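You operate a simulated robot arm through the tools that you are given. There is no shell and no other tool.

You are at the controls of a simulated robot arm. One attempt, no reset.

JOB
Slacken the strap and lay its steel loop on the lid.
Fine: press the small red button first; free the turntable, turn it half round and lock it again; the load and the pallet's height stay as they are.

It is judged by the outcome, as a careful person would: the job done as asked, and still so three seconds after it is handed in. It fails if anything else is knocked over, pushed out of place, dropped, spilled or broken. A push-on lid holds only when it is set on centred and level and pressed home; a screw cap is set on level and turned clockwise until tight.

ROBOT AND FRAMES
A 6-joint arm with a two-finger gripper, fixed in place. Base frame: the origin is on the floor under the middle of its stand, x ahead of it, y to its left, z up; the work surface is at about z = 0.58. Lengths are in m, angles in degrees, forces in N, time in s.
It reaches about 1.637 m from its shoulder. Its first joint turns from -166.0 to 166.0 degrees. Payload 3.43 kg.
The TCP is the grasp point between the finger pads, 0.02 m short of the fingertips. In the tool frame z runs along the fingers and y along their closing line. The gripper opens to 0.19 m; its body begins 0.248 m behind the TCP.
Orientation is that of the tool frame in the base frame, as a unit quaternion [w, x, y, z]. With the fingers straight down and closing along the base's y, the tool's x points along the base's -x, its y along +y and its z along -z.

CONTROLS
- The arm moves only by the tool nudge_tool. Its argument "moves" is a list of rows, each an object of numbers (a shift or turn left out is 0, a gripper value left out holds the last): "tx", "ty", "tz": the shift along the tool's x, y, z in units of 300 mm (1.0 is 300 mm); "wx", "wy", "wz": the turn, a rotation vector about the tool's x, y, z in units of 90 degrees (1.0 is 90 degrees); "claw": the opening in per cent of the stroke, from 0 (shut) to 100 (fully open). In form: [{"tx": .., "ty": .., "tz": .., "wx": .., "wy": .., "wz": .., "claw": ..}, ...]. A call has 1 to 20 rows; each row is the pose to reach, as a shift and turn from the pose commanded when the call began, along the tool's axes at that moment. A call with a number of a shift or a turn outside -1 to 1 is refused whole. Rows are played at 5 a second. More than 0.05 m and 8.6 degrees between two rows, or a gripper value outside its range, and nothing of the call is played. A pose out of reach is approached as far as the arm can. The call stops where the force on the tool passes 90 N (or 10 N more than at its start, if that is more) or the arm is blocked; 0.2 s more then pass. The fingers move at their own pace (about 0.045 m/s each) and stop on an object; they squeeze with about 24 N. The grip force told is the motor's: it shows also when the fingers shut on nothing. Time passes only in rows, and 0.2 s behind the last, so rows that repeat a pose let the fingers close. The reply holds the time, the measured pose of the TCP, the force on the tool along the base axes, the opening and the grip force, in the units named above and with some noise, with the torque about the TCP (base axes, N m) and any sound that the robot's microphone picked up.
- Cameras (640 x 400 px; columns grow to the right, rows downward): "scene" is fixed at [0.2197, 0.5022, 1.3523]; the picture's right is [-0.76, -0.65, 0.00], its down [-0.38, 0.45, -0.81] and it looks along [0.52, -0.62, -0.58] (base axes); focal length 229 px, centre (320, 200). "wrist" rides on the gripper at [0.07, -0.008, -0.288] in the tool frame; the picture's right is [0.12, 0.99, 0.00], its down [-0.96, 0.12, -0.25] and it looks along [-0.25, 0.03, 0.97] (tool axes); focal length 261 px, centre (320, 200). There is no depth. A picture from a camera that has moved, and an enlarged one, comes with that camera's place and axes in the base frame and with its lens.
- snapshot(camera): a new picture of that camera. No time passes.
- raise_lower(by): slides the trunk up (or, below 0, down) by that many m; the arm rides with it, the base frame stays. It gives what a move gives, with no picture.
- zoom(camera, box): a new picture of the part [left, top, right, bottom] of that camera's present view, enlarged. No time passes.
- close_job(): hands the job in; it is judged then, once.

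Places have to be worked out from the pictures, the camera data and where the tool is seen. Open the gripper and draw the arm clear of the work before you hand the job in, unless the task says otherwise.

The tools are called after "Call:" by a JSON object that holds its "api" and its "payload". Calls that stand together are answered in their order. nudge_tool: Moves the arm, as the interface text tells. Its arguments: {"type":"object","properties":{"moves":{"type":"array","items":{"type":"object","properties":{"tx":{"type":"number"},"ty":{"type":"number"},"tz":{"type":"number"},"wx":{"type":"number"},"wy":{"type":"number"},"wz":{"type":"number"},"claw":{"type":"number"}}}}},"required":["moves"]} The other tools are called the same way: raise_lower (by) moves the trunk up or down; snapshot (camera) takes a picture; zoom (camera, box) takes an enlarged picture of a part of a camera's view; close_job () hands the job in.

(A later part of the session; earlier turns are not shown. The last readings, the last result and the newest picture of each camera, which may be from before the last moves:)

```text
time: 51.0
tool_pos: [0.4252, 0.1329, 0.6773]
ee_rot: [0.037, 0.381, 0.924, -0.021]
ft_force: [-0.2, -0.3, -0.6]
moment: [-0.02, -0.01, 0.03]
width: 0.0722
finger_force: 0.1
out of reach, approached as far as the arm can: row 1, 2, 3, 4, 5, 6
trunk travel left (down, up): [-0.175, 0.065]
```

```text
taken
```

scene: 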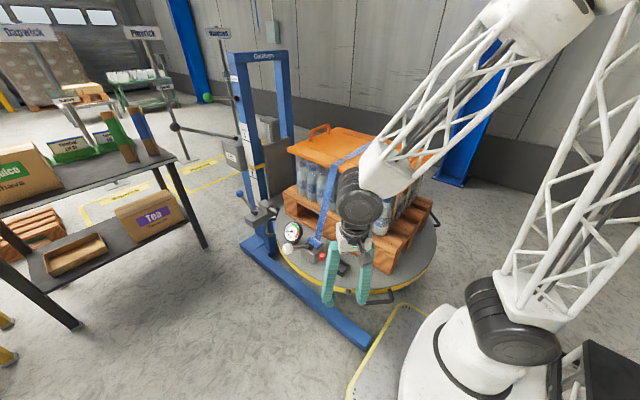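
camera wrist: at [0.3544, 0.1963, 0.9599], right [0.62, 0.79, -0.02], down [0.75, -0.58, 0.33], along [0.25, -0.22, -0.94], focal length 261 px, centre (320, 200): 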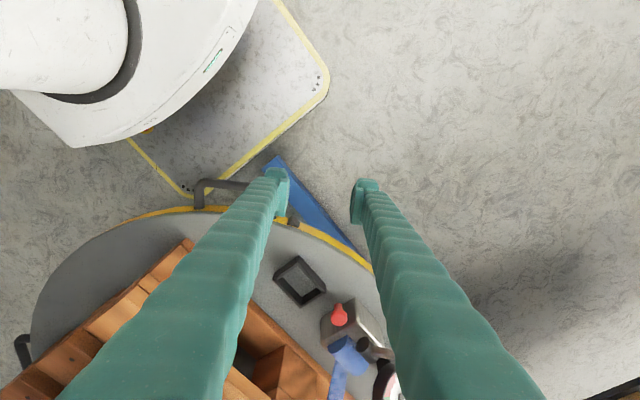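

The near limit blocks the full yaw at the 135° end. I'll use the straddle grip from 45° to about 100°, then a trailing push for the rest, with the trunk lowered 0.1 m for better reach at both ends. First I rise and reorient toward the 45° handle (azimuth 50°, lean 20°).

Call:
{"api": "nudge_tool", "payload": {"moves": [{"tx": -0.012, "ty": -0.001, "tz": -0.14}, {"tx": -0.024, "ty": -0.003, "tz": -0.28}, {"tx": -0.036, "ty": -0.005, "tz": -0.42}, {"tx": -0.048, "ty": -0.006, "tz": -0.56}, {"tx": -0.056, "ty": -0.007, "tz": -0.665}]}}

Call:
{"api": "nudge_tool", "payload": {"moves": [{"tx": -0.06, "ty": 0.089, "tz": 0.013, "wx": 0.018, "wy": -0.0119, "wz": 0.0843}, {"tx": -0.12, "ty": 0.179, "tz": 0.027, "wx": 0.0361, "wy": -0.0239, "wz": 0.1686}, {"tx": -0.18, "ty": 0.268, "tz": 0.04, "wx": 0.0541, "wy": -0.0358, "wz": 0.2529}, {"tx": -0.24, "ty": 0.357, "tz": 0.053, "wx": 0.0722, "wy": -0.0477, "wz": 0.3372}, {"tx": -0.3, "ty": 0.446, "tz": 0.066, "wx": 0.0902, "wy": -0.0597, "wz": 0.4215}, {"tx": -0.361, "ty": 0.536, "tz": 0.08, "wx": 0.1083, "wy": -0.0716, "wz": 0.5058}, {"tx": -0.421, "ty": 0.625, "tz": 0.093, "wx": 0.1263, "wy": -0.0836, "wz": 0.5901}, {"tx": -0.481, "ty": 0.714, "tz": 0.106, "wx": 0.1444, "wy": -0.0955, "wz": 0.6744}, {"tx": -0.541, "ty": 0.803, "tz": 0.119, "wx": 0.1624, "wy": -0.1074, "wz": 0.7587}, {"tx": -0.601, "ty": 0.893, "tz": 0.133, "wx": 0.1805, "wy": -0.1194, "wz": 0.843}, {"tx": -0.661, "ty": 0.982, "tz": 0.146, "wx": 0.1985, "wy": -0.1313, "wz": 0.9273}]}}

Call:
{"api": "snapshot", "payload": {"camera": "wrist"}}

```text
time: 52.2
tool_pos: [0.4229, 0.134, 0.882]
ee_rot: [0.041, 0.381, 0.923, -0.017]
ft_force: [0.9, -0.4, 0.3]
moment: [-0.03, 0.08, -0.04]
width: 0.0722
finger_force: 0.1
trunk travel left (down, up): [-0.175, 0.065]
```

```text
time: 54.6
tool_pos: [0.7737, 0.2001, 0.8561]
ee_rot: [0.074, 0.894, 0.414, -0.151]
ft_force: [-0.4, -0.5, 0.6]
moment: [0.1, -0.2, 0.01]
width: 0.0725
finger_force: 0.0
trunk travel left (down, up): [-0.175, 0.065]
```

```text
taken
camera wrist: at [0.8703, 0.3303, 1.1043], right [0.83, -0.55, -0.03], down [-0.45, -0.7, 0.55], along [-0.33, -0.45, -0.83], focal length 261 px, centre (320, 200)
```

wrist: 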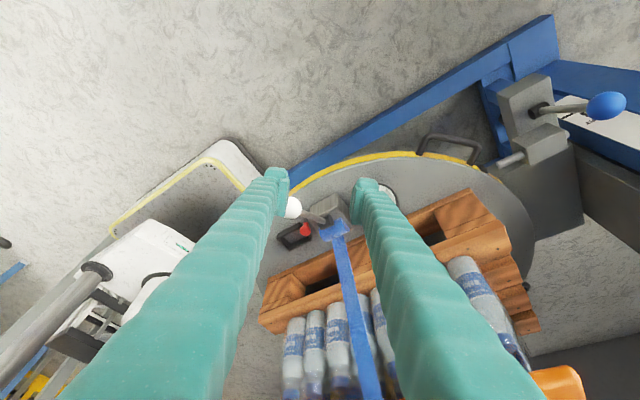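

Orientation good. I lower the trunk by 0.1 m here in free space.

Call:
{"api": "raise_lower", "payload": {"by": -0.1}}

Call:
{"api": "snapshot", "payload": {"camera": "scene"}}

```text
time: 55.9
tool_pos: [0.7733, 0.2008, 0.7548]
ee_rot: [0.073, 0.894, 0.415, -0.151]
ft_force: [-0.5, 0.2, -0.1]
moment: [-0.03, 0.01, 0.0]
width: 0.0722
finger_force: 0.1
trunk travel left (down, up): [-0.075, 0.165]
```

```text
taken
```

scene: 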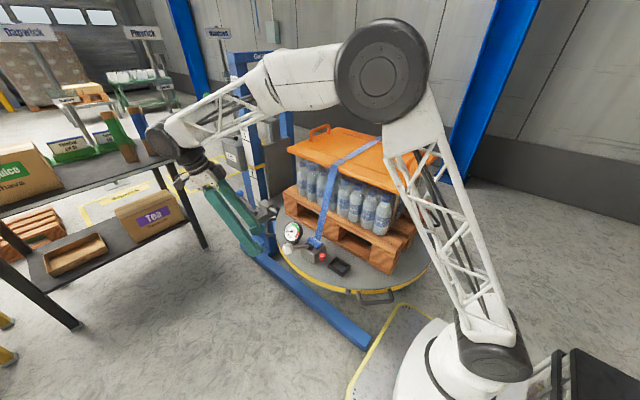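

Trunk is lowered safely. I now move to a pose above the 45° handle with an almost vertical tool (lean 8°, azimuth 45°) and open to ~165 mm.

Call:
{"api": "nudge_tool", "payload": {"moves": [{"tx": 0.015, "ty": 0.13, "tz": 0.003, "wx": 0.002, "wy": 0.018, "wz": 0.007, "claw": 87}, {"tx": 0.029, "ty": 0.26, "tz": 0.006, "wx": 0.005, "wy": 0.036, "wz": 0.015, "claw": 87}, {"tx": 0.044, "ty": 0.39, "tz": 0.009, "wx": 0.007, "wy": 0.054, "wz": 0.022, "claw": 87}, {"tx": 0.059, "ty": 0.52, "tz": 0.012, "wx": 0.009, "wy": 0.072, "wz": 0.03, "claw": 87}, {"tx": 0.074, "ty": 0.65, "tz": 0.015, "wx": 0.011, "wy": 0.09, "wz": 0.037, "claw": 87}, {"tx": 0.088, "ty": 0.78, "tz": 0.018, "wx": 0.014, "wy": 0.108, "wz": 0.044, "claw": 87}, {"tx": 0.103, "ty": 0.912, "tz": 0.021, "wx": 0.016, "wy": 0.1255, "wz": 0.0517, "claw": 87}, {"tx": 0.103, "ty": 0.912, "tz": 0.021, "wx": 0.016, "wy": 0.1255, "wz": 0.0517, "claw": 87}]}}

Call:
{"api": "snapshot", "payload": {"camera": "wrist"}}

Call:
{"api": "zoom", "payload": {"camera": "scene", "box": [210, 130, 338, 230]}}

```text
time: 57.7
tool_pos: [1.0014, 0.0449, 0.7401]
ee_rot: [0.027, 0.921, 0.382, -0.066]
ft_force: [0.0, -0.8, -0.2]
moment: [0.04, -0.02, 0.0]
width: 0.1651
finger_force: 0.0
trunk travel left (down, up): [-0.075, 0.165]
```

```text
taken
camera wrist: at [1.0726, 0.1293, 1.0155], right [0.79, -0.62, -0.02], down [-0.57, -0.73, 0.38], along [-0.25, -0.29, -0.92], focal length 261 px, centre (320, 200)
```

wrist: 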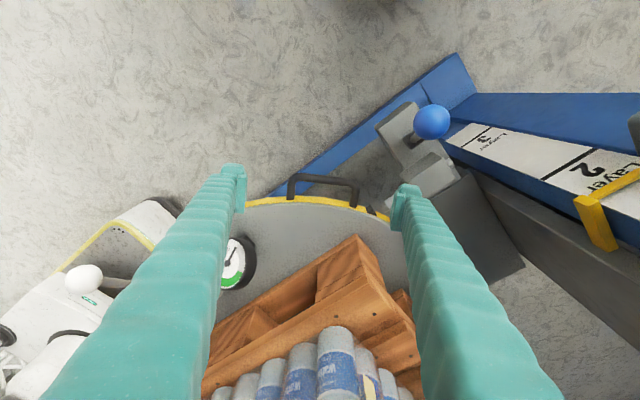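

```text
4.00 times, centred on (274, 180) of scene
camera zoom: at [0.2197, 0.5022, 1.3523], right [-0.76, -0.65, 0.0], down [-0.38, 0.45, -0.81], along [0.52, -0.62, -0.58], focal length 916 px, centre (504, 280)
```

zoom: 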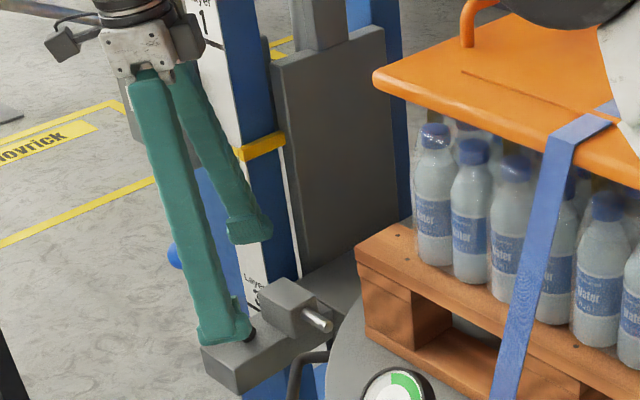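

The handle's bends project to 52.9° and 37.0° (centre 45°), as expected. I zoom in on the pin/housing area near the right finger before descending.

Call:
{"api": "zoom", "payload": {"camera": "wrist", "box": [270, 90, 470, 230]}}

```text
2.86 times, centred on (370, 160) of wrist
camera zoom: at [1.0726, 0.1293, 1.0155], right [0.79, -0.62, -0.02], down [-0.57, -0.73, 0.38], along [-0.25, -0.29, -0.92], focal length 745 px, centre (177, 314)
```

zoom: 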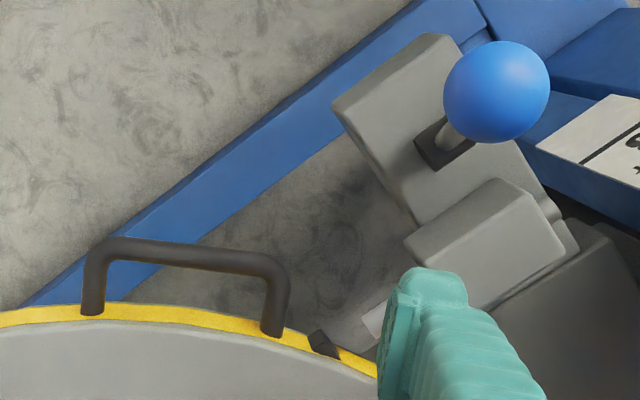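

Clearances to pin, socket and housing look about 1.5–2.5 cm. I descend two-thirds of the way and check.

Call:
{"api": "nudge_tool", "payload": {"moves": [{"tx": 0.003, "ty": 0.004, "tz": 0.14}, {"tx": 0.006, "ty": 0.008, "tz": 0.28}, {"tx": 0.008, "ty": 0.011, "tz": 0.42}]}}

Call:
{"api": "zoom", "payload": {"camera": "wrist", "box": [200, 110, 440, 250]}}

Call:
{"api": "zoom", "payload": {"camera": "scene", "box": [220, 180, 316, 250]}}

```text
time: 58.5
tool_pos: [0.9933, 0.0325, 0.6152]
ee_rot: [0.028, 0.921, 0.383, -0.065]
ft_force: [-0.5, 0.6, 1.3]
moment: [0.02, -0.06, 0.04]
width: 0.1651
finger_force: 0.1
trunk travel left (down, up): [-0.075, 0.165]
```

```text
2.67 times, centred on (320, 180) of wrist
camera zoom: at [1.064, 0.1167, 0.8909], right [0.79, -0.62, -0.02], down [-0.57, -0.73, 0.38], along [-0.25, -0.29, -0.92], focal length 695 px, centre (320, 253)
```

zoom: 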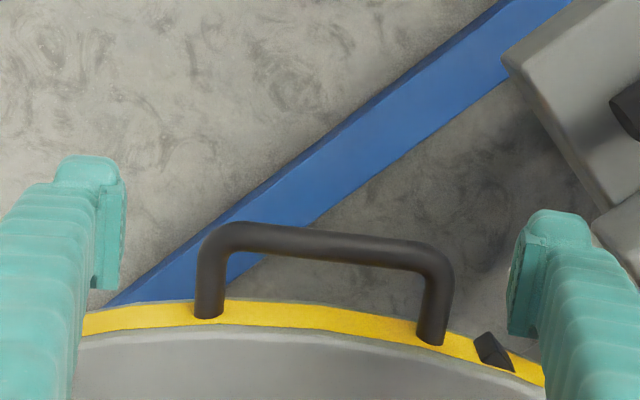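

```text
5.71 times, centred on (268, 215) of scene
camera zoom: at [0.2197, 0.5022, 1.3523], right [-0.76, -0.65, 0.0], down [-0.38, 0.45, -0.81], along [0.52, -0.62, -0.58], focal length 1309 px, centre (617, 114)
```

zoom: 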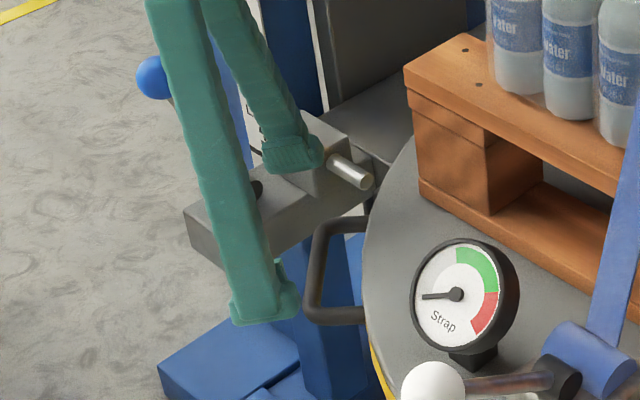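

Handle is centred between the fingers. I descend the rest so the tips are just below the handle bar.

Call:
{"api": "nudge_tool", "payload": {"moves": [{"tx": 0.001, "ty": 0.001, "tz": 0.07}, {"tx": 0.002, "ty": 0.003, "tz": 0.14}, {"tx": 0.003, "ty": 0.004, "tz": 0.203}]}}

Call:
{"api": "zoom", "payload": {"camera": "wrist", "box": [200, 110, 440, 250]}}

Call:
{"api": "zoom", "payload": {"camera": "scene", "box": [220, 180, 316, 250]}}

```text
time: 59.3
tool_pos: [0.9866, 0.0259, 0.5536]
ee_rot: [0.026, 0.921, 0.382, -0.065]
ft_force: [-0.3, 0.3, 0.5]
moment: [-0.03, -0.03, -0.03]
width: 0.1651
finger_force: 0.1
trunk travel left (down, up): [-0.075, 0.165]
```

```text
2.67 times, centred on (320, 180) of wrist
camera zoom: at [1.0591, 0.1098, 0.8304], right [0.79, -0.62, -0.02], down [-0.57, -0.73, 0.38], along [-0.25, -0.29, -0.92], focal length 695 px, centre (320, 253)
```

zoom: 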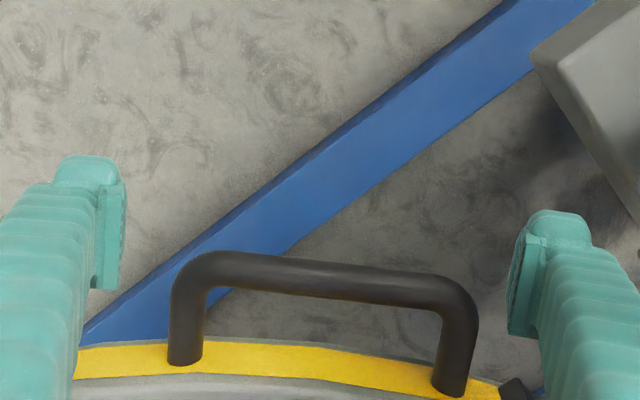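

```text
5.71 times, centred on (268, 215) of scene
camera zoom: at [0.2197, 0.5022, 1.3523], right [-0.76, -0.65, 0.0], down [-0.38, 0.45, -0.81], along [0.52, -0.62, -0.58], focal length 1309 px, centre (617, 114)
```

zoom: 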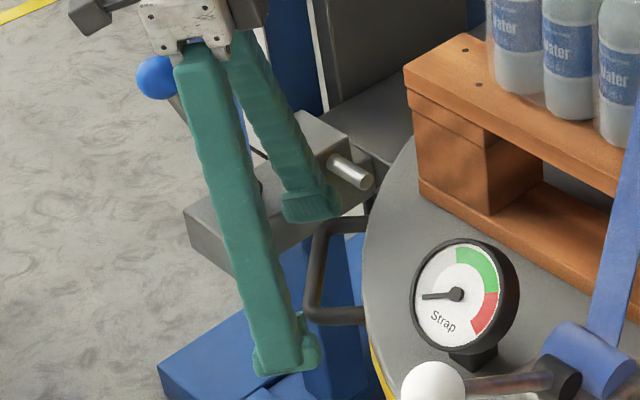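

The handle is straddled; I shift 6 mm inward for better overlap with the legs and then close gently onto the handle.

Call:
{"api": "nudge_tool", "payload": {"moves": [{"tx": -0.02, "claw": 87}, {"tx": -0.02, "claw": 76}, {"tx": -0.02, "claw": 70}, {"tx": -0.02, "claw": 66}, {"tx": -0.02, "claw": 66}]}}

Call:
{"api": "zoom", "payload": {"camera": "wrist", "box": [200, 110, 440, 250]}}

```text
time: 60.5
tool_pos: [0.9835, 0.0206, 0.5554]
ee_rot: [0.027, 0.921, 0.383, -0.066]
ft_force: [0.7, -2.0, 3.8]
moment: [0.02, 0.19, -0.19]
width: 0.1351
finger_force: 45.0
trunk travel left (down, up): [-0.075, 0.165]
```

```text
2.67 times, centred on (320, 180) of wrist
camera zoom: at [1.055, 0.1049, 0.831], right [0.79, -0.62, -0.02], down [-0.57, -0.73, 0.38], along [-0.25, -0.29, -0.92], focal length 695 px, centre (320, 253)
```

zoom: 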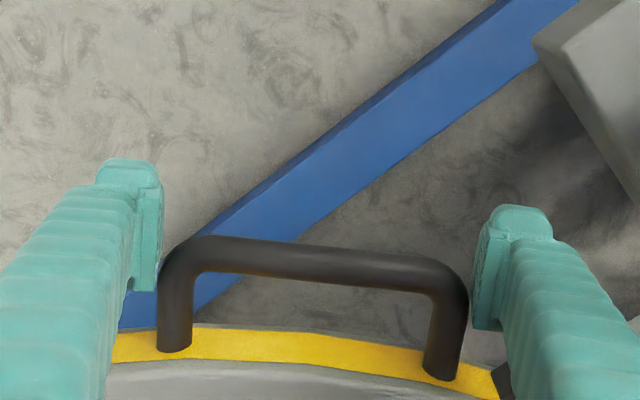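

Gripped (width 135 mm on the handle). I now start turning counter-clockwise about the centre ≈(0.667,-0.300), slowly for the first 10°, watching forces.

Call:
{"api": "nudge_tool", "payload": {"moves": [{"tx": -0.0004, "ty": -0.0262, "tz": 0, "wx": -0.0016, "wz": -0.011, "claw": 66}, {"tx": -0.0018, "ty": -0.0654, "tz": 0.0003, "wx": -0.004, "wz": -0.0275, "claw": 66}, {"tx": -0.0053, "ty": -0.1176, "tz": 0.0008, "wx": -0.0071, "wz": -0.0494, "claw": 66}, {"tx": -0.0122, "ty": -0.1827, "tz": 0.0019, "wx": -0.0111, "wz": -0.0769, "claw": 66}, {"tx": -0.0241, "ty": -0.2603, "tz": 0.0036, "wx": -0.0158, "wz": -0.1098, "claw": 66}]}}

Call:
{"api": "snapshot", "payload": {"camera": "wrist"}}

```text
time: 61.7
tool_pos: [0.9212, 0.0717, 0.5558]
ee_rot: [0.033, 0.884, 0.462, -0.063]
ft_force: [-3.3, -2.0, 16.8]
moment: [-0.5, 1.49, -0.35]
width: 0.1347
finger_force: 45.1
trunk travel left (down, up): [-0.075, 0.165]
```

```text
taken
camera wrist: at [0.9777, 0.1666, 0.831], right [0.88, -0.47, -0.02], down [-0.43, -0.82, 0.38], along [-0.19, -0.33, -0.92], focal length 261 px, centre (320, 200)
```

wrist: 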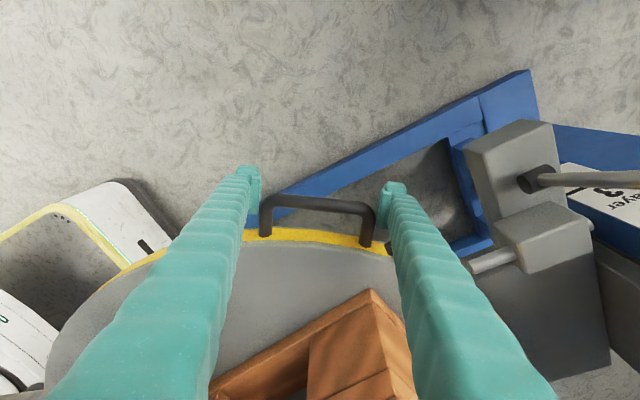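

It turns easily (≤17 N). Continuing the same arc by another 32°.

Call:
{"api": "nudge_tool", "payload": {"moves": [{"tx": -0.0025, "ty": -0.0785, "tz": 0.0004, "wx": -0.0047, "wz": -0.0329, "claw": 66}, {"tx": -0.0091, "ty": -0.1567, "tz": 0.0014, "wx": -0.0095, "wz": -0.0659, "claw": 66}, {"tx": -0.0241, "ty": -0.2603, "tz": 0.0036, "wx": -0.0158, "wz": -0.1098, "claw": 66}, {"tx": -0.0463, "ty": -0.3626, "tz": 0.0069, "wx": -0.0221, "wz": -0.1537, "claw": 66}, {"tx": -0.0755, "ty": -0.4631, "tz": 0.0112, "wx": -0.0284, "wz": -0.1976, "claw": 66}, {"tx": -0.1115, "ty": -0.5613, "tz": 0.0164, "wx": -0.0348, "wz": -0.2416, "claw": 66}, {"tx": -0.1543, "ty": -0.6567, "tz": 0.0226, "wx": -0.0411, "wz": -0.2855, "claw": 66}, {"tx": -0.1906, "ty": -0.7262, "tz": 0.0279, "wx": -0.0458, "wz": -0.3184, "claw": 66}, {"tx": -0.2305, "ty": -0.7936, "tz": 0.0337, "wx": -0.0506, "wz": -0.3514, "claw": 66}]}}

Call:
{"api": "snapshot", "payload": {"camera": "wrist"}}

Call:
{"api": "snapshot", "payload": {"camera": "scene"}}

```text
time: 62.5
tool_pos: [0.8762, 0.0961, 0.5527]
ee_rot: [0.043, 0.849, 0.524, -0.055]
ft_force: [64.4, -68.7, -19.5]
moment: [1.11, 1.67, -2.04]
width: 0.1722
finger_force: 40.8
trunk travel left (down, up): [-0.075, 0.165]
stopped in row 3: the force on the tool passed its limit at 114 N (the readings are from after the stop); the commanded pose is now the measured one
```

```text
taken
camera wrist: at [0.9146, 0.1995, 0.829], right [0.94, -0.34, 0.0], down [-0.31, -0.87, 0.38], along [-0.13, -0.36, -0.92], focal length 261 px, centre (320, 200)
```

wrist: 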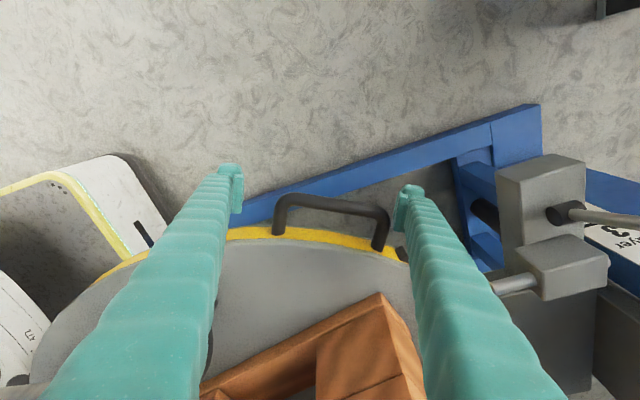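

```text
taken
```

scene: 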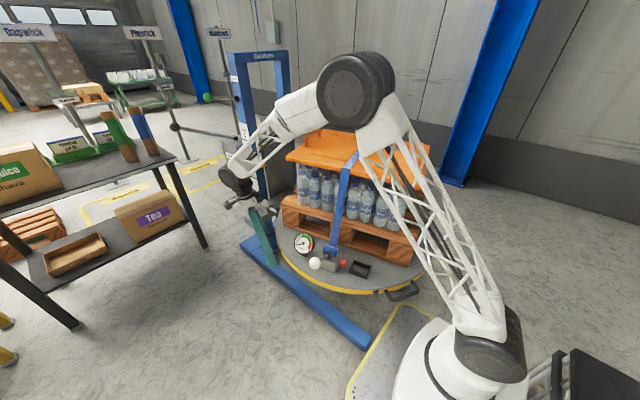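

The table turned ~15° and then resisted (114 N), so I stop and find out why. I look closely at everything that moved with the table.

Call:
{"api": "zoom", "payload": {"camera": "scene", "box": [330, 230, 540, 370]}}

Call:
{"api": "zoom", "payload": {"camera": "scene", "box": [230, 170, 370, 300]}}

Call:
{"api": "zoom", "payload": {"camera": "wrist", "box": [200, 150, 460, 310]}}

```text
2.86 times, centred on (435, 300) of scene
camera zoom: at [0.2197, 0.5022, 1.3523], right [-0.76, -0.65, 0.0], down [-0.38, 0.45, -0.81], along [0.52, -0.62, -0.58], focal length 655 px, centre (-9, -86)
```

zoom: 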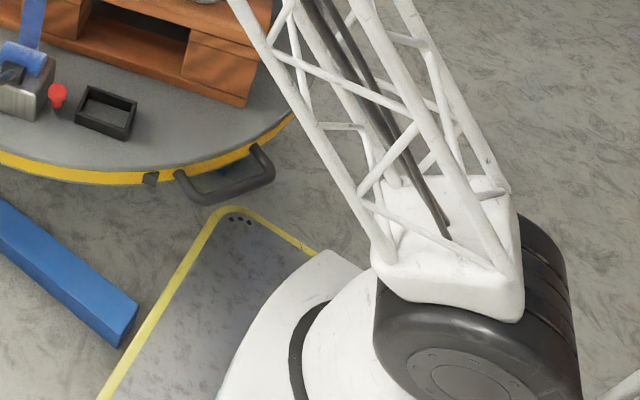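

```text
3.08 times, centred on (300, 235) of scene
camera zoom: at [0.2197, 0.5022, 1.3523], right [-0.76, -0.65, 0.0], down [-0.38, 0.45, -0.81], along [0.52, -0.62, -0.58], focal length 705 px, centre (382, 92)
```

zoom: 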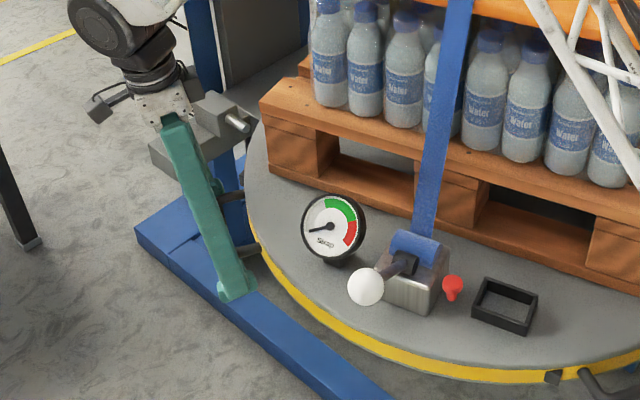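

```text
2.46 times, centred on (330, 230) of wrist
camera zoom: at [0.9146, 0.1995, 0.829], right [0.94, -0.34, 0.0], down [-0.31, -0.87, 0.38], along [-0.13, -0.36, -0.92], focal length 642 px, centre (295, 126)
```

zoom: 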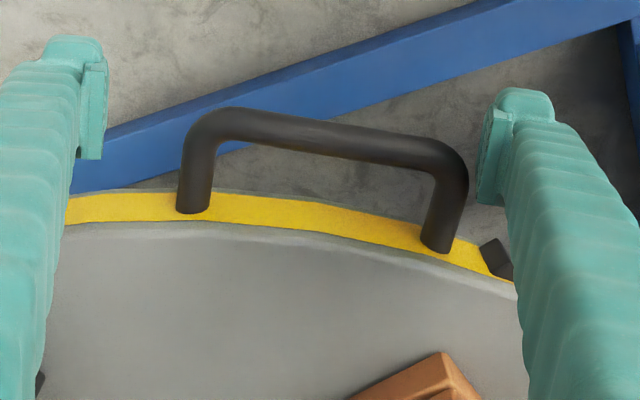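

The contact force lies at the trailing finger on the handle, so the table itself is being blocked after ~15°. I release the handle, rise clear, and look around the far rim for the cause.

Call:
{"api": "nudge_tool", "payload": {"moves": [{"ty": 0.03, "claw": 90}, {"ty": 0.05, "claw": 92}, {"ty": 0.05, "claw": 92}]}}

Call:
{"api": "nudge_tool", "payload": {"moves": [{"tz": -0.1}, {"tz": -0.25}, {"tz": -0.4}, {"tz": -0.55}, {"tz": -0.7}, {"tz": -0.85}, {"tz": -1.0}]}}

Call:
{"api": "snapshot", "payload": {"camera": "wrist"}}

```text
time: 63.3
tool_pos: [0.8836, 0.0968, 0.5542]
ee_rot: [0.04, 0.848, 0.525, -0.058]
ft_force: [0.5, 0.0, -0.2]
moment: [-0.03, 0.03, 0.02]
width: 0.1746
finger_force: 0.0
trunk travel left (down, up): [-0.075, 0.165]
```

```text
time: 64.9
tool_pos: [0.9033, 0.1361, 0.851]
ee_rot: [0.039, 0.848, 0.525, -0.058]
ft_force: [-0.1, 0.3, -0.2]
moment: [0.05, 0.04, -0.02]
width: 0.1744
finger_force: 0.0
trunk travel left (down, up): [-0.075, 0.165]
```

```text
taken
camera wrist: at [0.9412, 0.2391, 1.1271], right [0.94, -0.34, -0.01], down [-0.31, -0.87, 0.38], along [-0.14, -0.36, -0.92], focal length 261 px, centre (320, 200)
```

wrist: 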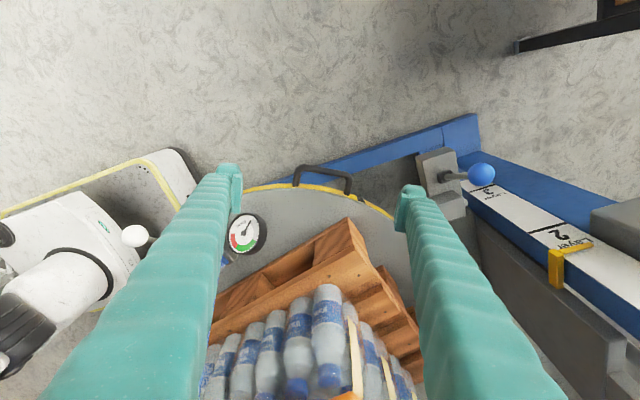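

I yaw the wrist 30° so the camera can see the far rim by the mast past the fingers.

Call:
{"api": "nudge_tool", "payload": {"moves": [{"wx": 0.0115, "wy": -0.001, "wz": 0.0825}, {"wx": 0.023, "wy": -0.002, "wz": 0.165}, {"wx": 0.0345, "wy": -0.004, "wz": 0.2475}, {"wx": 0.046, "wy": -0.005, "wz": 0.33}]}}

Call:
{"api": "snapshot", "payload": {"camera": "wrist"}}

Call:
{"api": "zoom", "payload": {"camera": "wrist", "box": [440, 160, 640, 320]}}

```text
time: 65.9
tool_pos: [0.9012, 0.1352, 0.8525]
ee_rot: [0.026, 0.955, 0.287, -0.068]
ft_force: [-0.5, 0.2, 0.3]
moment: [-0.01, -0.03, 0.02]
width: 0.1745
finger_force: 0.1
trunk travel left (down, up): [-0.075, 0.165]
```

```text
taken
camera wrist: at [0.987, 0.2064, 1.1268], right [0.65, -0.76, -0.01], down [-0.7, -0.6, 0.38], along [-0.3, -0.24, -0.92], focal length 261 px, centre (320, 200)
```

wrist: 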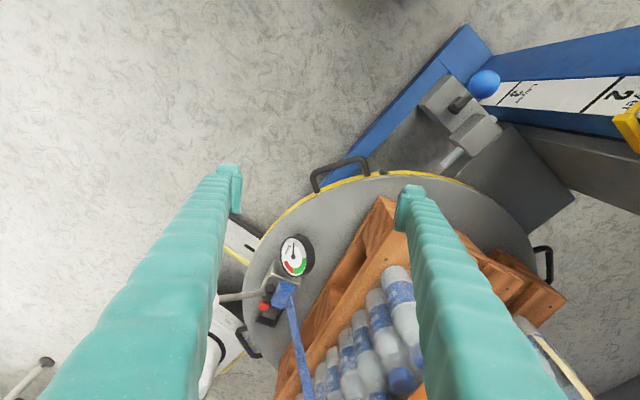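

```text
2.50 times, centred on (540, 240) of wrist
camera zoom: at [0.987, 0.2064, 1.1268], right [0.65, -0.76, -0.01], down [-0.7, -0.6, 0.38], along [-0.3, -0.24, -0.92], focal length 652 px, centre (-230, 100)
```

zoom: 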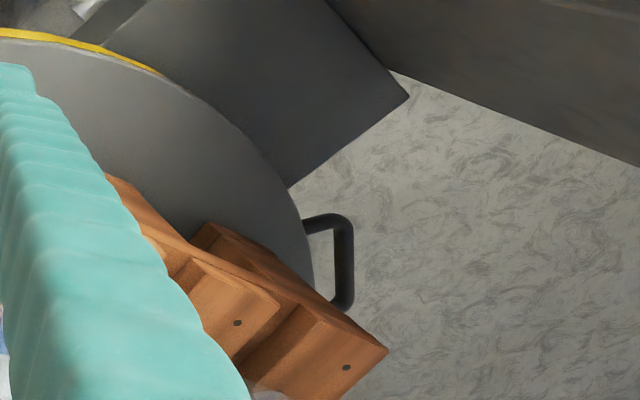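

The far rim looks free. I check the handle nearest the robot's own base, since I lowered the trunk.

Call:
{"api": "zoom", "payload": {"camera": "wrist", "box": [195, 270, 305, 400]}}

Call:
{"api": "zoom", "payload": {"camera": "scene", "box": [370, 260, 480, 360]}}

```text
3.08 times, centred on (250, 335) of wrist
camera zoom: at [0.987, 0.2064, 1.1268], right [0.65, -0.76, -0.01], down [-0.7, -0.6, 0.38], along [-0.3, -0.24, -0.92], focal length 802 px, centre (535, -215)
```

zoom: 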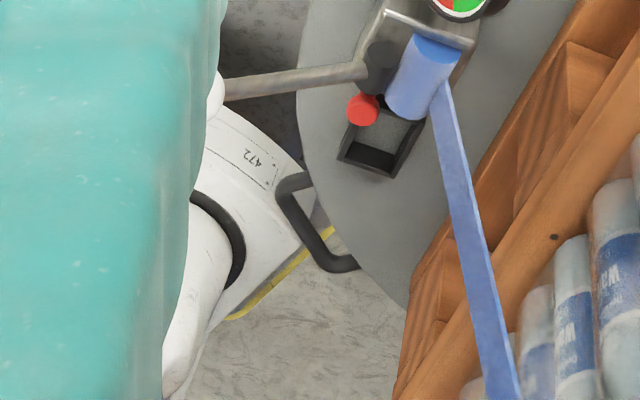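

```text
4.00 times, centred on (425, 310) of scene
camera zoom: at [0.2197, 0.5022, 1.3523], right [-0.76, -0.65, 0.0], down [-0.38, 0.45, -0.81], along [0.52, -0.62, -0.58], focal length 916 px, centre (-100, -240)
```

zoom: 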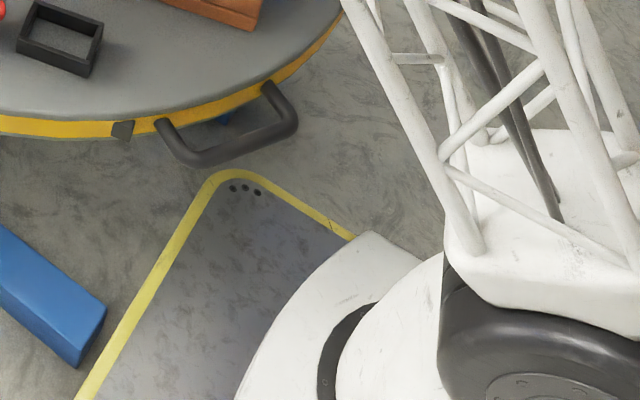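

There's no visible collision; a stop at +15° looks like a rotation limit, so the half turn should go clockwise. I'll push the handles from their far side with closed fingers: H1 60°→22°, H2 112°→22°, H3 112°→45°. First I reorient the tool and close the fingers in free space.

Call:
{"api": "nudge_tool", "payload": {"moves": [{"tx": -0.026, "ty": -0.087, "tz": 0.068, "wx": -0.0393, "wy": 0.0009, "wz": 0.064, "claw": 0}, {"tx": -0.052, "ty": -0.174, "tz": 0.137, "wx": -0.0786, "wy": 0.0018, "wz": 0.1279, "claw": 0}, {"tx": -0.079, "ty": -0.262, "tz": 0.205, "wx": -0.1179, "wy": 0.0028, "wz": 0.1919, "claw": 0}, {"tx": -0.105, "ty": -0.349, "tz": 0.273, "wx": -0.1572, "wy": 0.0037, "wz": 0.2559, "claw": 0}, {"tx": -0.131, "ty": -0.436, "tz": 0.342, "wx": -0.1965, "wy": 0.0046, "wz": 0.3198, "claw": 0}, {"tx": -0.157, "ty": -0.523, "tz": 0.41, "wx": -0.2358, "wy": 0.0055, "wz": 0.3838, "claw": 0}, {"tx": -0.157, "ty": -0.523, "tz": 0.41, "wx": -0.2358, "wy": 0.0055, "wz": 0.3838, "claw": 0}, {"tx": -0.157, "ty": -0.523, "tz": 0.41, "wx": -0.2358, "wy": 0.0055, "wz": 0.3838, "claw": 0}, {"tx": -0.157, "ty": -0.523, "tz": 0.41, "wx": -0.2358, "wy": 0.0055, "wz": 0.3838, "claw": 0}]}}

Call:
{"api": "snapshot", "payload": {"camera": "wrist"}}

Call:
{"api": "snapshot", "payload": {"camera": "scene"}}

```text
time: 67.9
tool_pos: [0.8629, 0.1599, 0.8198]
ee_rot: [0.077, 0.972, 0.215, -0.051]
ft_force: [0.5, 1.1, 0.5]
moment: [0.0, 0.03, -0.02]
width: 0.0001
finger_force: 4.4
out of reach, approached as far as the arm can: row 2, 3, 4, 5, 6, 7, 8, 9
trunk travel left (down, up): [-0.075, 0.165]
```

```text
taken
camera wrist: at [0.9407, 0.2456, 1.0933], right [0.53, -0.84, 0.11], down [-0.8, -0.46, 0.38], along [-0.27, -0.29, -0.92], focal length 261 px, centre (320, 200)
```

wrist: 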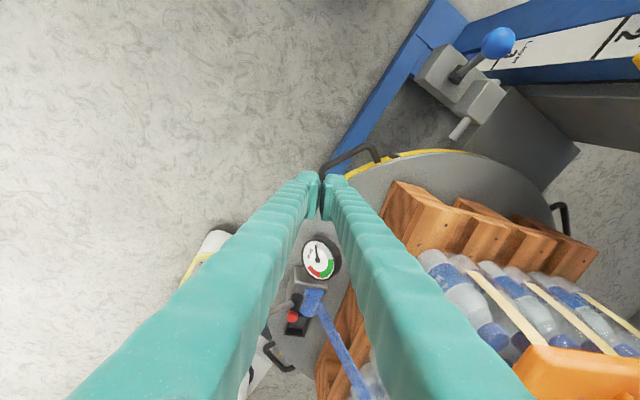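

```text
taken
```

scene: 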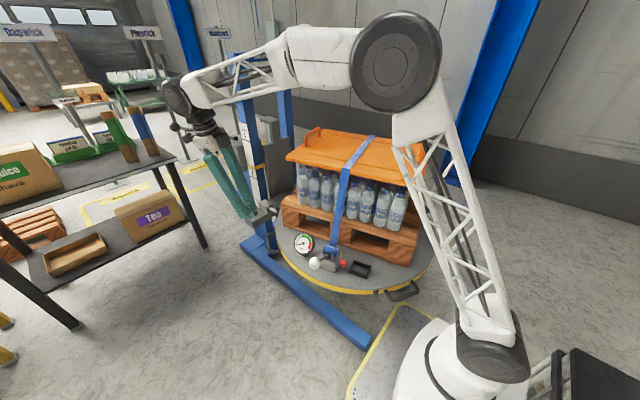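

The wrist roll limit stops me that way, so I'll turn it back to the original side (x-axis toward the robot) in two halves while moving clear.

Call:
{"api": "nudge_tool", "payload": {"moves": [{"tx": -0.018, "ty": -0.042, "tz": 0.004, "wx": 0, "wy": -0.0119, "wz": -0.085, "claw": 0}, {"tx": -0.036, "ty": -0.085, "tz": 0.007, "wx": -0.001, "wy": -0.0238, "wz": -0.17, "claw": 0}, {"tx": -0.053, "ty": -0.127, "tz": 0.011, "wx": -0.001, "wy": -0.0357, "wz": -0.255, "claw": 0}, {"tx": -0.071, "ty": -0.169, "tz": 0.015, "wx": -0.001, "wy": -0.0476, "wz": -0.34, "claw": 0}, {"tx": -0.089, "ty": -0.212, "tz": 0.019, "wx": -0.002, "wy": -0.0595, "wz": -0.425, "claw": 0}, {"tx": -0.107, "ty": -0.254, "tz": 0.022, "wx": -0.002, "wy": -0.0713, "wz": -0.51, "claw": 0}, {"tx": -0.125, "ty": -0.296, "tz": 0.026, "wx": -0.002, "wy": -0.0832, "wz": -0.595, "claw": 0}, {"tx": -0.142, "ty": -0.338, "tz": 0.03, "wx": -0.002, "wy": -0.0951, "wz": -0.68, "claw": 0}, {"tx": -0.16, "ty": -0.381, "tz": 0.033, "wx": -0.003, "wy": -0.107, "wz": -0.765, "claw": 0}, {"tx": -0.178, "ty": -0.423, "tz": 0.037, "wx": -0.003, "wy": -0.1189, "wz": -0.8503, "claw": 0}]}}

Call:
{"api": "nudge_tool", "payload": {"moves": [{"wx": 0, "wy": -0.0119, "wz": -0.085, "claw": 0}, {"wx": -0.001, "wy": -0.0238, "wz": -0.17, "claw": 0}, {"wx": -0.001, "wy": -0.0357, "wz": -0.255, "claw": 0}, {"wx": -0.001, "wy": -0.0476, "wz": -0.34, "claw": 0}, {"wx": -0.002, "wy": -0.0595, "wz": -0.425, "claw": 0}, {"wx": -0.002, "wy": -0.0713, "wz": -0.51, "claw": 0}, {"wx": -0.002, "wy": -0.0832, "wz": -0.595, "claw": 0}, {"wx": -0.002, "wy": -0.0951, "wz": -0.68, "claw": 0}, {"wx": -0.003, "wy": -0.107, "wz": -0.765, "claw": 0}, {"wx": -0.003, "wy": -0.1189, "wz": -0.8503, "claw": 0}]}}

Call:
{"api": "snapshot", "payload": {"camera": "wrist"}}

```text
time: 70.1
tool_pos: [0.7608, 0.2448, 0.7953]
ee_rot: [0.049, 0.622, 0.763, -0.171]
ft_force: [0.2, 0.3, -0.5]
moment: [0.04, -0.01, -0.03]
width: 0.0001
finger_force: 23.8
trunk travel left (down, up): [-0.075, 0.165]
```

```text
time: 72.3
tool_pos: [0.7604, 0.2454, 0.7941]
ee_rot: [0.001, -0.001, 0.976, -0.217]
ft_force: [-0.1, 0.0, -0.2]
moment: [-0.01, 0.02, 0.04]
width: 0.0
finger_force: 24.2
trunk travel left (down, up): [-0.075, 0.165]
```

```text
taken
camera wrist: at [0.6889, 0.3593, 1.0601], right [-0.12, 0.9, -0.42], down [0.96, 0.21, 0.18], along [0.25, -0.38, -0.89], focal length 261 px, centre (320, 200)
```

wrist: 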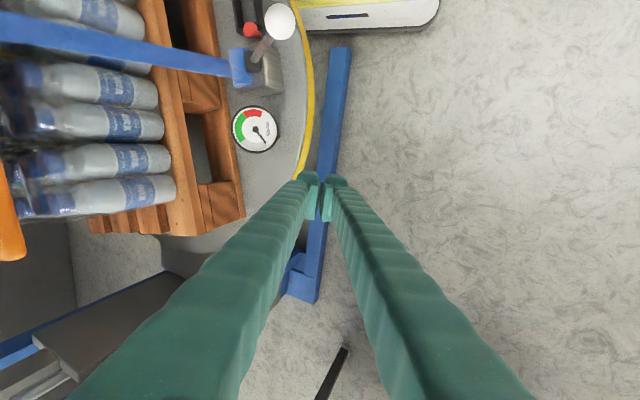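

Now the tool is in the good orientation (25° lean, body toward +y). I descend behind handle H1 (on its winch side) at about (0.763, 0.15, 0.545).

Call:
{"api": "nudge_tool", "payload": {"moves": [{"tx": -0.001, "ty": 0.01, "tz": 0.15, "claw": 0}, {"tx": -0.002, "ty": 0.021, "tz": 0.3, "claw": 0}, {"tx": -0.004, "ty": 0.032, "tz": 0.45, "claw": 0}, {"tx": -0.005, "ty": 0.042, "tz": 0.6, "claw": 0}, {"tx": -0.006, "ty": 0.053, "tz": 0.75, "claw": 0}, {"tx": -0.007, "ty": 0.063, "tz": 0.887, "claw": 0}]}}

Call:
{"api": "snapshot", "payload": {"camera": "wrist"}}

Call:
{"api": "zoom", "payload": {"camera": "scene", "box": [230, 190, 358, 290]}}

```text
time: 73.7
tool_pos: [0.7627, 0.1512, 0.5466]
ee_rot: [0.001, 0.0, 0.976, -0.216]
ft_force: [-0.9, 0.4, 0.5]
moment: [0.07, -0.07, 0.04]
width: 0.0
finger_force: 23.9
trunk travel left (down, up): [-0.075, 0.165]
```

```text
taken
camera wrist: at [0.6912, 0.2641, 0.8112], right [-0.12, 0.9, -0.42], down [0.96, 0.21, 0.18], along [0.25, -0.38, -0.89], focal length 261 px, centre (320, 200)
```

wrist: 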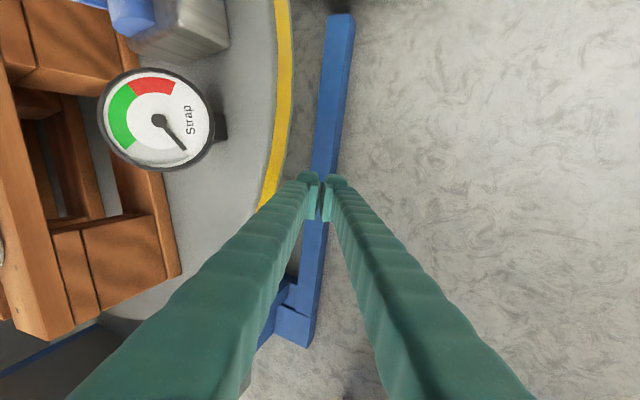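

```text
4.00 times, centred on (294, 240) of scene
camera zoom: at [0.2197, 0.5022, 1.3523], right [-0.76, -0.65, 0.0], down [-0.38, 0.45, -0.81], along [0.52, -0.62, -0.58], focal length 916 px, centre (424, 40)
```

zoom: 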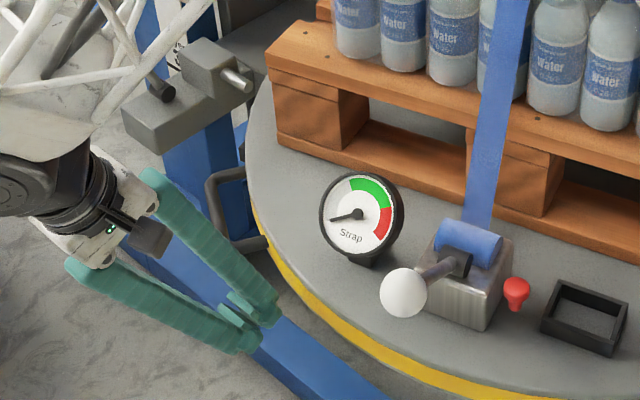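

Positioned behind the handle. I now push H1 clockwise in 2° steps along a 0.46 m circle, first down to about 49°.

Call:
{"api": "nudge_tool", "payload": {"moves": [{"tx": -0.0522, "ty": -0.0109, "tz": 0.0051, "claw": 0}, {"tx": -0.1039, "ty": -0.0235, "tz": 0.0109, "claw": 0}, {"tx": -0.13, "ty": -0.0305, "tz": 0.0142, "claw": 0}, {"tx": -0.1551, "ty": -0.0376, "tz": 0.0176, "claw": 0}, {"tx": -0.18, "ty": -0.0455, "tz": 0.0212, "claw": 0}, {"tx": -0.2057, "ty": -0.0534, "tz": 0.0249, "claw": 0}, {"tx": -0.2556, "ty": -0.0708, "tz": 0.033, "claw": 0}, {"tx": -0.3049, "ty": -0.0898, "tz": 0.0419, "claw": 0}, {"tx": -0.3534, "ty": -0.1103, "tz": 0.0514, "claw": 0}, {"tx": -0.4011, "ty": -0.1323, "tz": 0.0617, "claw": 0}]}}

Call:
{"api": "snapshot", "payload": {"camera": "wrist"}}

Call:
{"api": "zoom", "payload": {"camera": "scene", "box": [220, 170, 380, 290]}}

```text
time: 75.9
tool_pos: [0.8836, 0.107, 0.5464]
ee_rot: [0.001, 0.0, 0.976, -0.216]
ft_force: [-0.2, 0.6, 0.3]
moment: [0.01, -0.04, 0.0]
width: 0.0001
finger_force: 23.9
trunk travel left (down, up): [-0.075, 0.165]
```

```text
taken
camera wrist: at [0.812, 0.2204, 0.8121], right [-0.12, 0.9, -0.42], down [0.96, 0.21, 0.18], along [0.25, -0.38, -0.89], focal length 261 px, centre (320, 200)
```

wrist: 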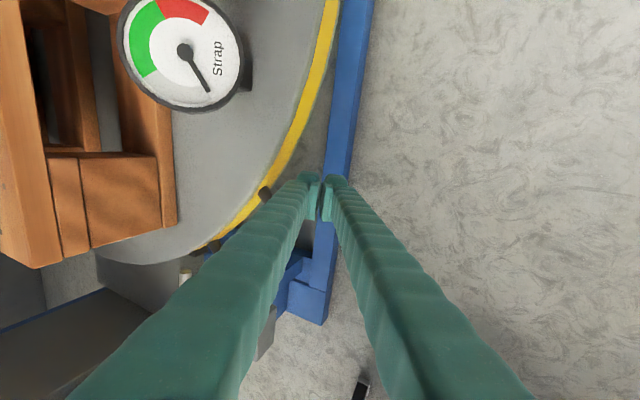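

```text
3.33 times, centred on (300, 230) of scene
camera zoom: at [0.2197, 0.5022, 1.3523], right [-0.76, -0.65, 0.0], down [-0.38, 0.45, -0.81], along [0.52, -0.62, -0.58], focal length 764 px, centre (387, 100)
```

zoom: 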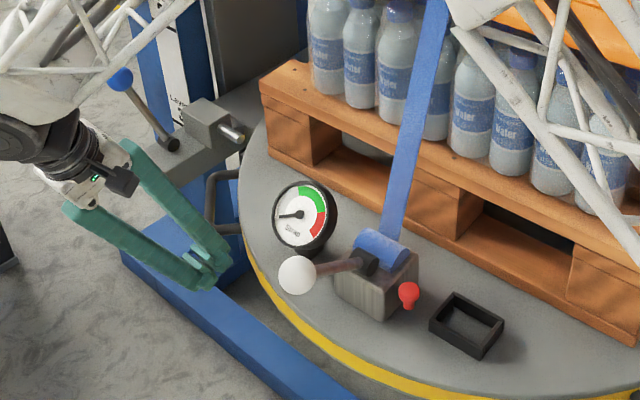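

The table followed smoothly to ≈48° with no residual force. I continue pushing through the angle where the handle's front leg passes the pin (≈36°).

Call:
{"api": "nudge_tool", "payload": {"moves": [{"tx": -0.0468, "ty": -0.0235, "tz": 0.011, "claw": 0}, {"tx": -0.0927, "ty": -0.0485, "tz": 0.0226, "claw": 0}, {"tx": -0.1376, "ty": -0.0749, "tz": 0.0349, "claw": 0}, {"tx": -0.1814, "ty": -0.1027, "tz": 0.0479, "claw": 0}, {"tx": -0.2241, "ty": -0.132, "tz": 0.0615, "claw": 0}, {"tx": -0.2657, "ty": -0.1625, "tz": 0.0758, "claw": 0}, {"tx": -0.3061, "ty": -0.1943, "tz": 0.0906, "claw": 0}, {"tx": -0.3453, "ty": -0.2274, "tz": 0.106, "claw": 0}]}}

Call:
{"api": "zoom", "payload": {"camera": "scene", "box": [220, 170, 348, 270]}}

Call:
{"api": "snapshot", "payload": {"camera": "wrist"}}

```text
time: 77.7
tool_pos: [0.9876, 0.0305, 0.546]
ee_rot: [0.001, 0.001, 0.977, -0.215]
ft_force: [-0.6, 0.6, -0.3]
moment: [-0.01, -0.02, 0.03]
width: 0.0
finger_force: 24.0
trunk travel left (down, up): [-0.075, 0.165]
```

```text
4.00 times, centred on (284, 220) of scene
camera zoom: at [0.2197, 0.5022, 1.3523], right [-0.76, -0.65, 0.0], down [-0.38, 0.45, -0.81], along [0.52, -0.62, -0.58], focal length 916 px, centre (464, 120)
```

zoom: 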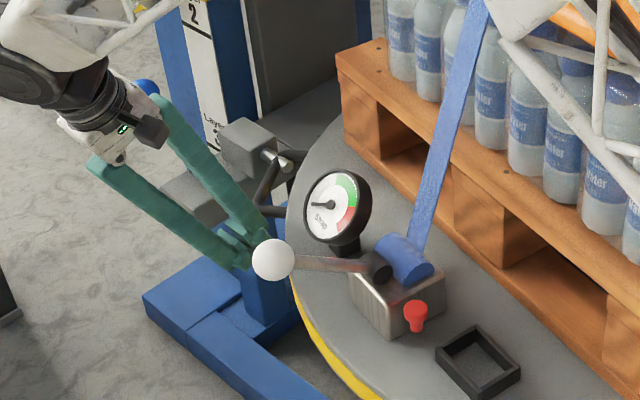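

```text
taken
camera wrist: at [0.9158, 0.1443, 0.8119], right [-0.12, 0.9, -0.42], down [0.96, 0.21, 0.18], along [0.25, -0.38, -0.89], focal length 261 px, centre (320, 200)
```

wrist: 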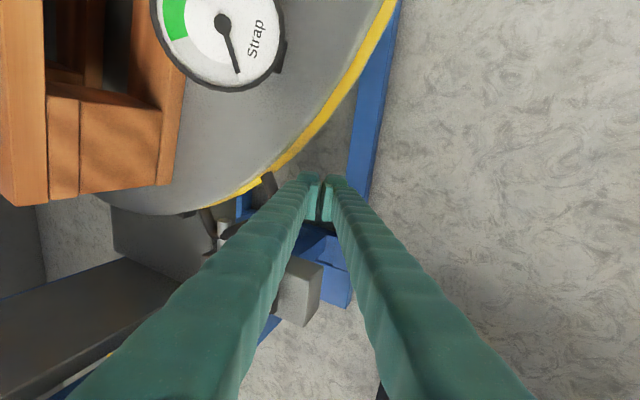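

The handle passes the pin without resistance. I continue the push to about α≈22°.

Call:
{"api": "nudge_tool", "payload": {"moves": [{"tx": -0.0379, "ty": -0.0343, "tz": 0.016, "claw": 0}, {"tx": -0.0743, "ty": -0.0698, "tz": 0.0325, "claw": 0}, {"tx": -0.1095, "ty": -0.1064, "tz": 0.0496, "claw": 0}, {"tx": -0.1431, "ty": -0.1441, "tz": 0.0672, "claw": 0}, {"tx": -0.1754, "ty": -0.1828, "tz": 0.0853, "claw": 0}, {"tx": -0.1909, "ty": -0.2026, "tz": 0.0945, "claw": 0}]}}

Call:
{"api": "snapshot", "payload": {"camera": "wrist"}}

Call:
{"api": "snapshot", "payload": {"camera": "scene"}}

```text
time: 79.1
tool_pos: [1.0438, -0.0356, 0.5467]
ee_rot: [0.0, 0.001, 0.976, -0.216]
ft_force: [-0.3, -0.1, -0.7]
moment: [-0.03, -0.01, 0.0]
width: 0.0001
finger_force: 23.4
trunk travel left (down, up): [-0.075, 0.165]
```

```text
taken
camera wrist: at [0.9733, 0.078, 0.8119], right [-0.12, 0.9, -0.42], down [0.96, 0.21, 0.18], along [0.25, -0.38, -0.89], focal length 261 px, centre (320, 200)
```

wrist: 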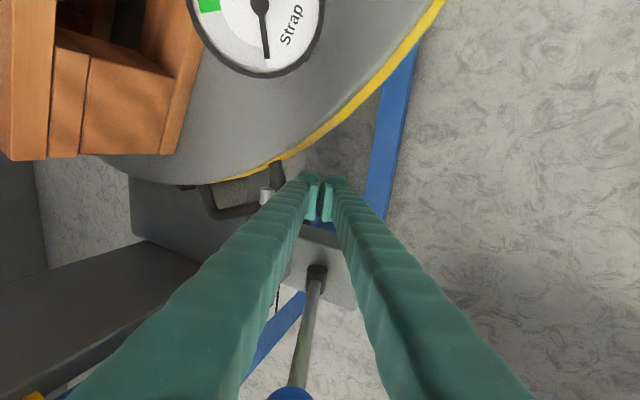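

```text
taken
```

scene: 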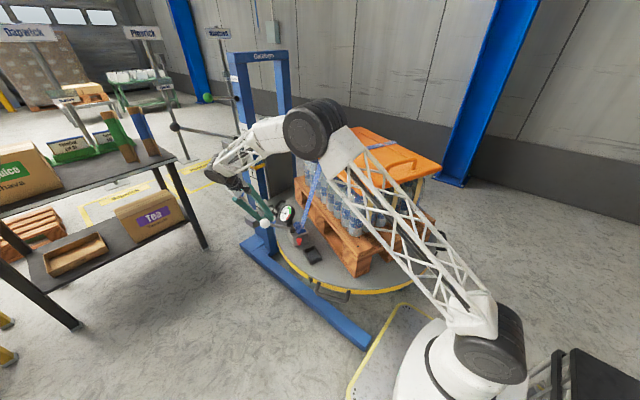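

Table is now turned ~23° clockwise of its original position and H2 should be near 112°. I retract up and outward, then go around (above the white ball, now near (0.84,0.11,0.73)) to H2.

Call:
{"api": "nudge_tool", "payload": {"moves": [{"tz": -0.1, "claw": 0}, {"tz": -0.25, "claw": 0}, {"tz": -0.4, "claw": 0}, {"tz": -0.55, "claw": 0}, {"tz": -0.7, "claw": 0}, {"tz": -0.85, "claw": 0}, {"tz": -1.0, "claw": 0}]}}

Call:
{"api": "nudge_tool", "payload": {"moves": [{"tx": 0.1, "ty": 0.05, "tz": -0.06, "claw": 0}, {"tx": 0.22, "ty": 0.1, "tz": -0.12, "claw": 0}, {"tx": 0.34, "ty": 0.16, "tz": -0.18, "claw": 0}, {"tx": 0.46, "ty": 0.22, "tz": -0.24, "claw": 0}, {"tx": 0.59, "ty": 0.28, "tz": -0.3, "claw": 0}, {"tx": 0.72, "ty": 0.34, "tz": -0.37, "claw": 0}, {"tx": 0.85, "ty": 0.4, "tz": -0.44, "claw": 0}, {"tx": 0.98, "ty": 0.461, "tz": -0.509, "claw": 0}]}}

Call:
{"api": "snapshot", "payload": {"camera": "wrist"}}

Call:
{"api": "snapshot", "payload": {"camera": "scene"}}

```text
time: 80.7
tool_pos: [1.043, 0.092, 0.8179]
ee_rot: [-0.001, 0.0, 0.976, -0.216]
ft_force: [0.0, -0.3, -0.4]
moment: [0.02, 0.05, -0.02]
width: 0.0
finger_force: 24.2
trunk travel left (down, up): [-0.075, 0.165]
```

```text
time: 82.5
tool_pos: [0.7477, 0.279, 0.8992]
ee_rot: [0.0, 0.0, 0.976, -0.216]
ft_force: [0.8, -0.1, -0.2]
moment: [0.06, 0.1, -0.06]
width: 0.0
finger_force: 23.8
trunk travel left (down, up): [-0.075, 0.165]
```

```text
taken
camera wrist: at [0.6775, 0.3929, 1.1639], right [-0.12, 0.9, -0.42], down [0.96, 0.21, 0.18], along [0.25, -0.38, -0.89], focal length 261 px, centre (320, 200)
```

wrist: 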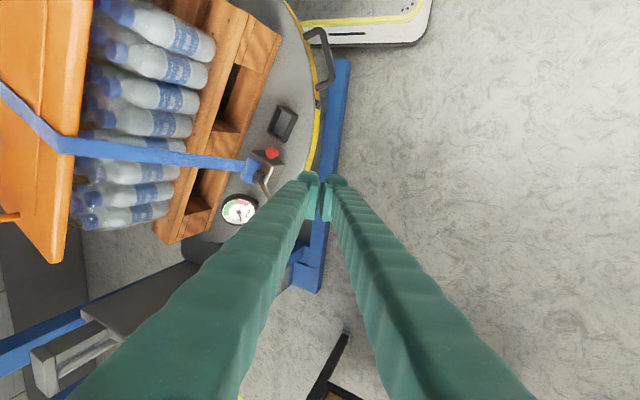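

```text
taken
```

scene: 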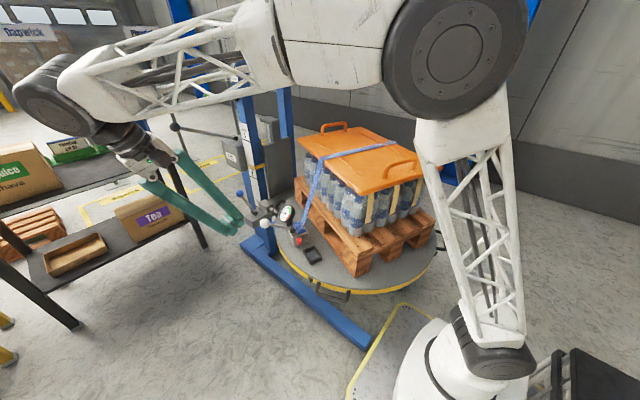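

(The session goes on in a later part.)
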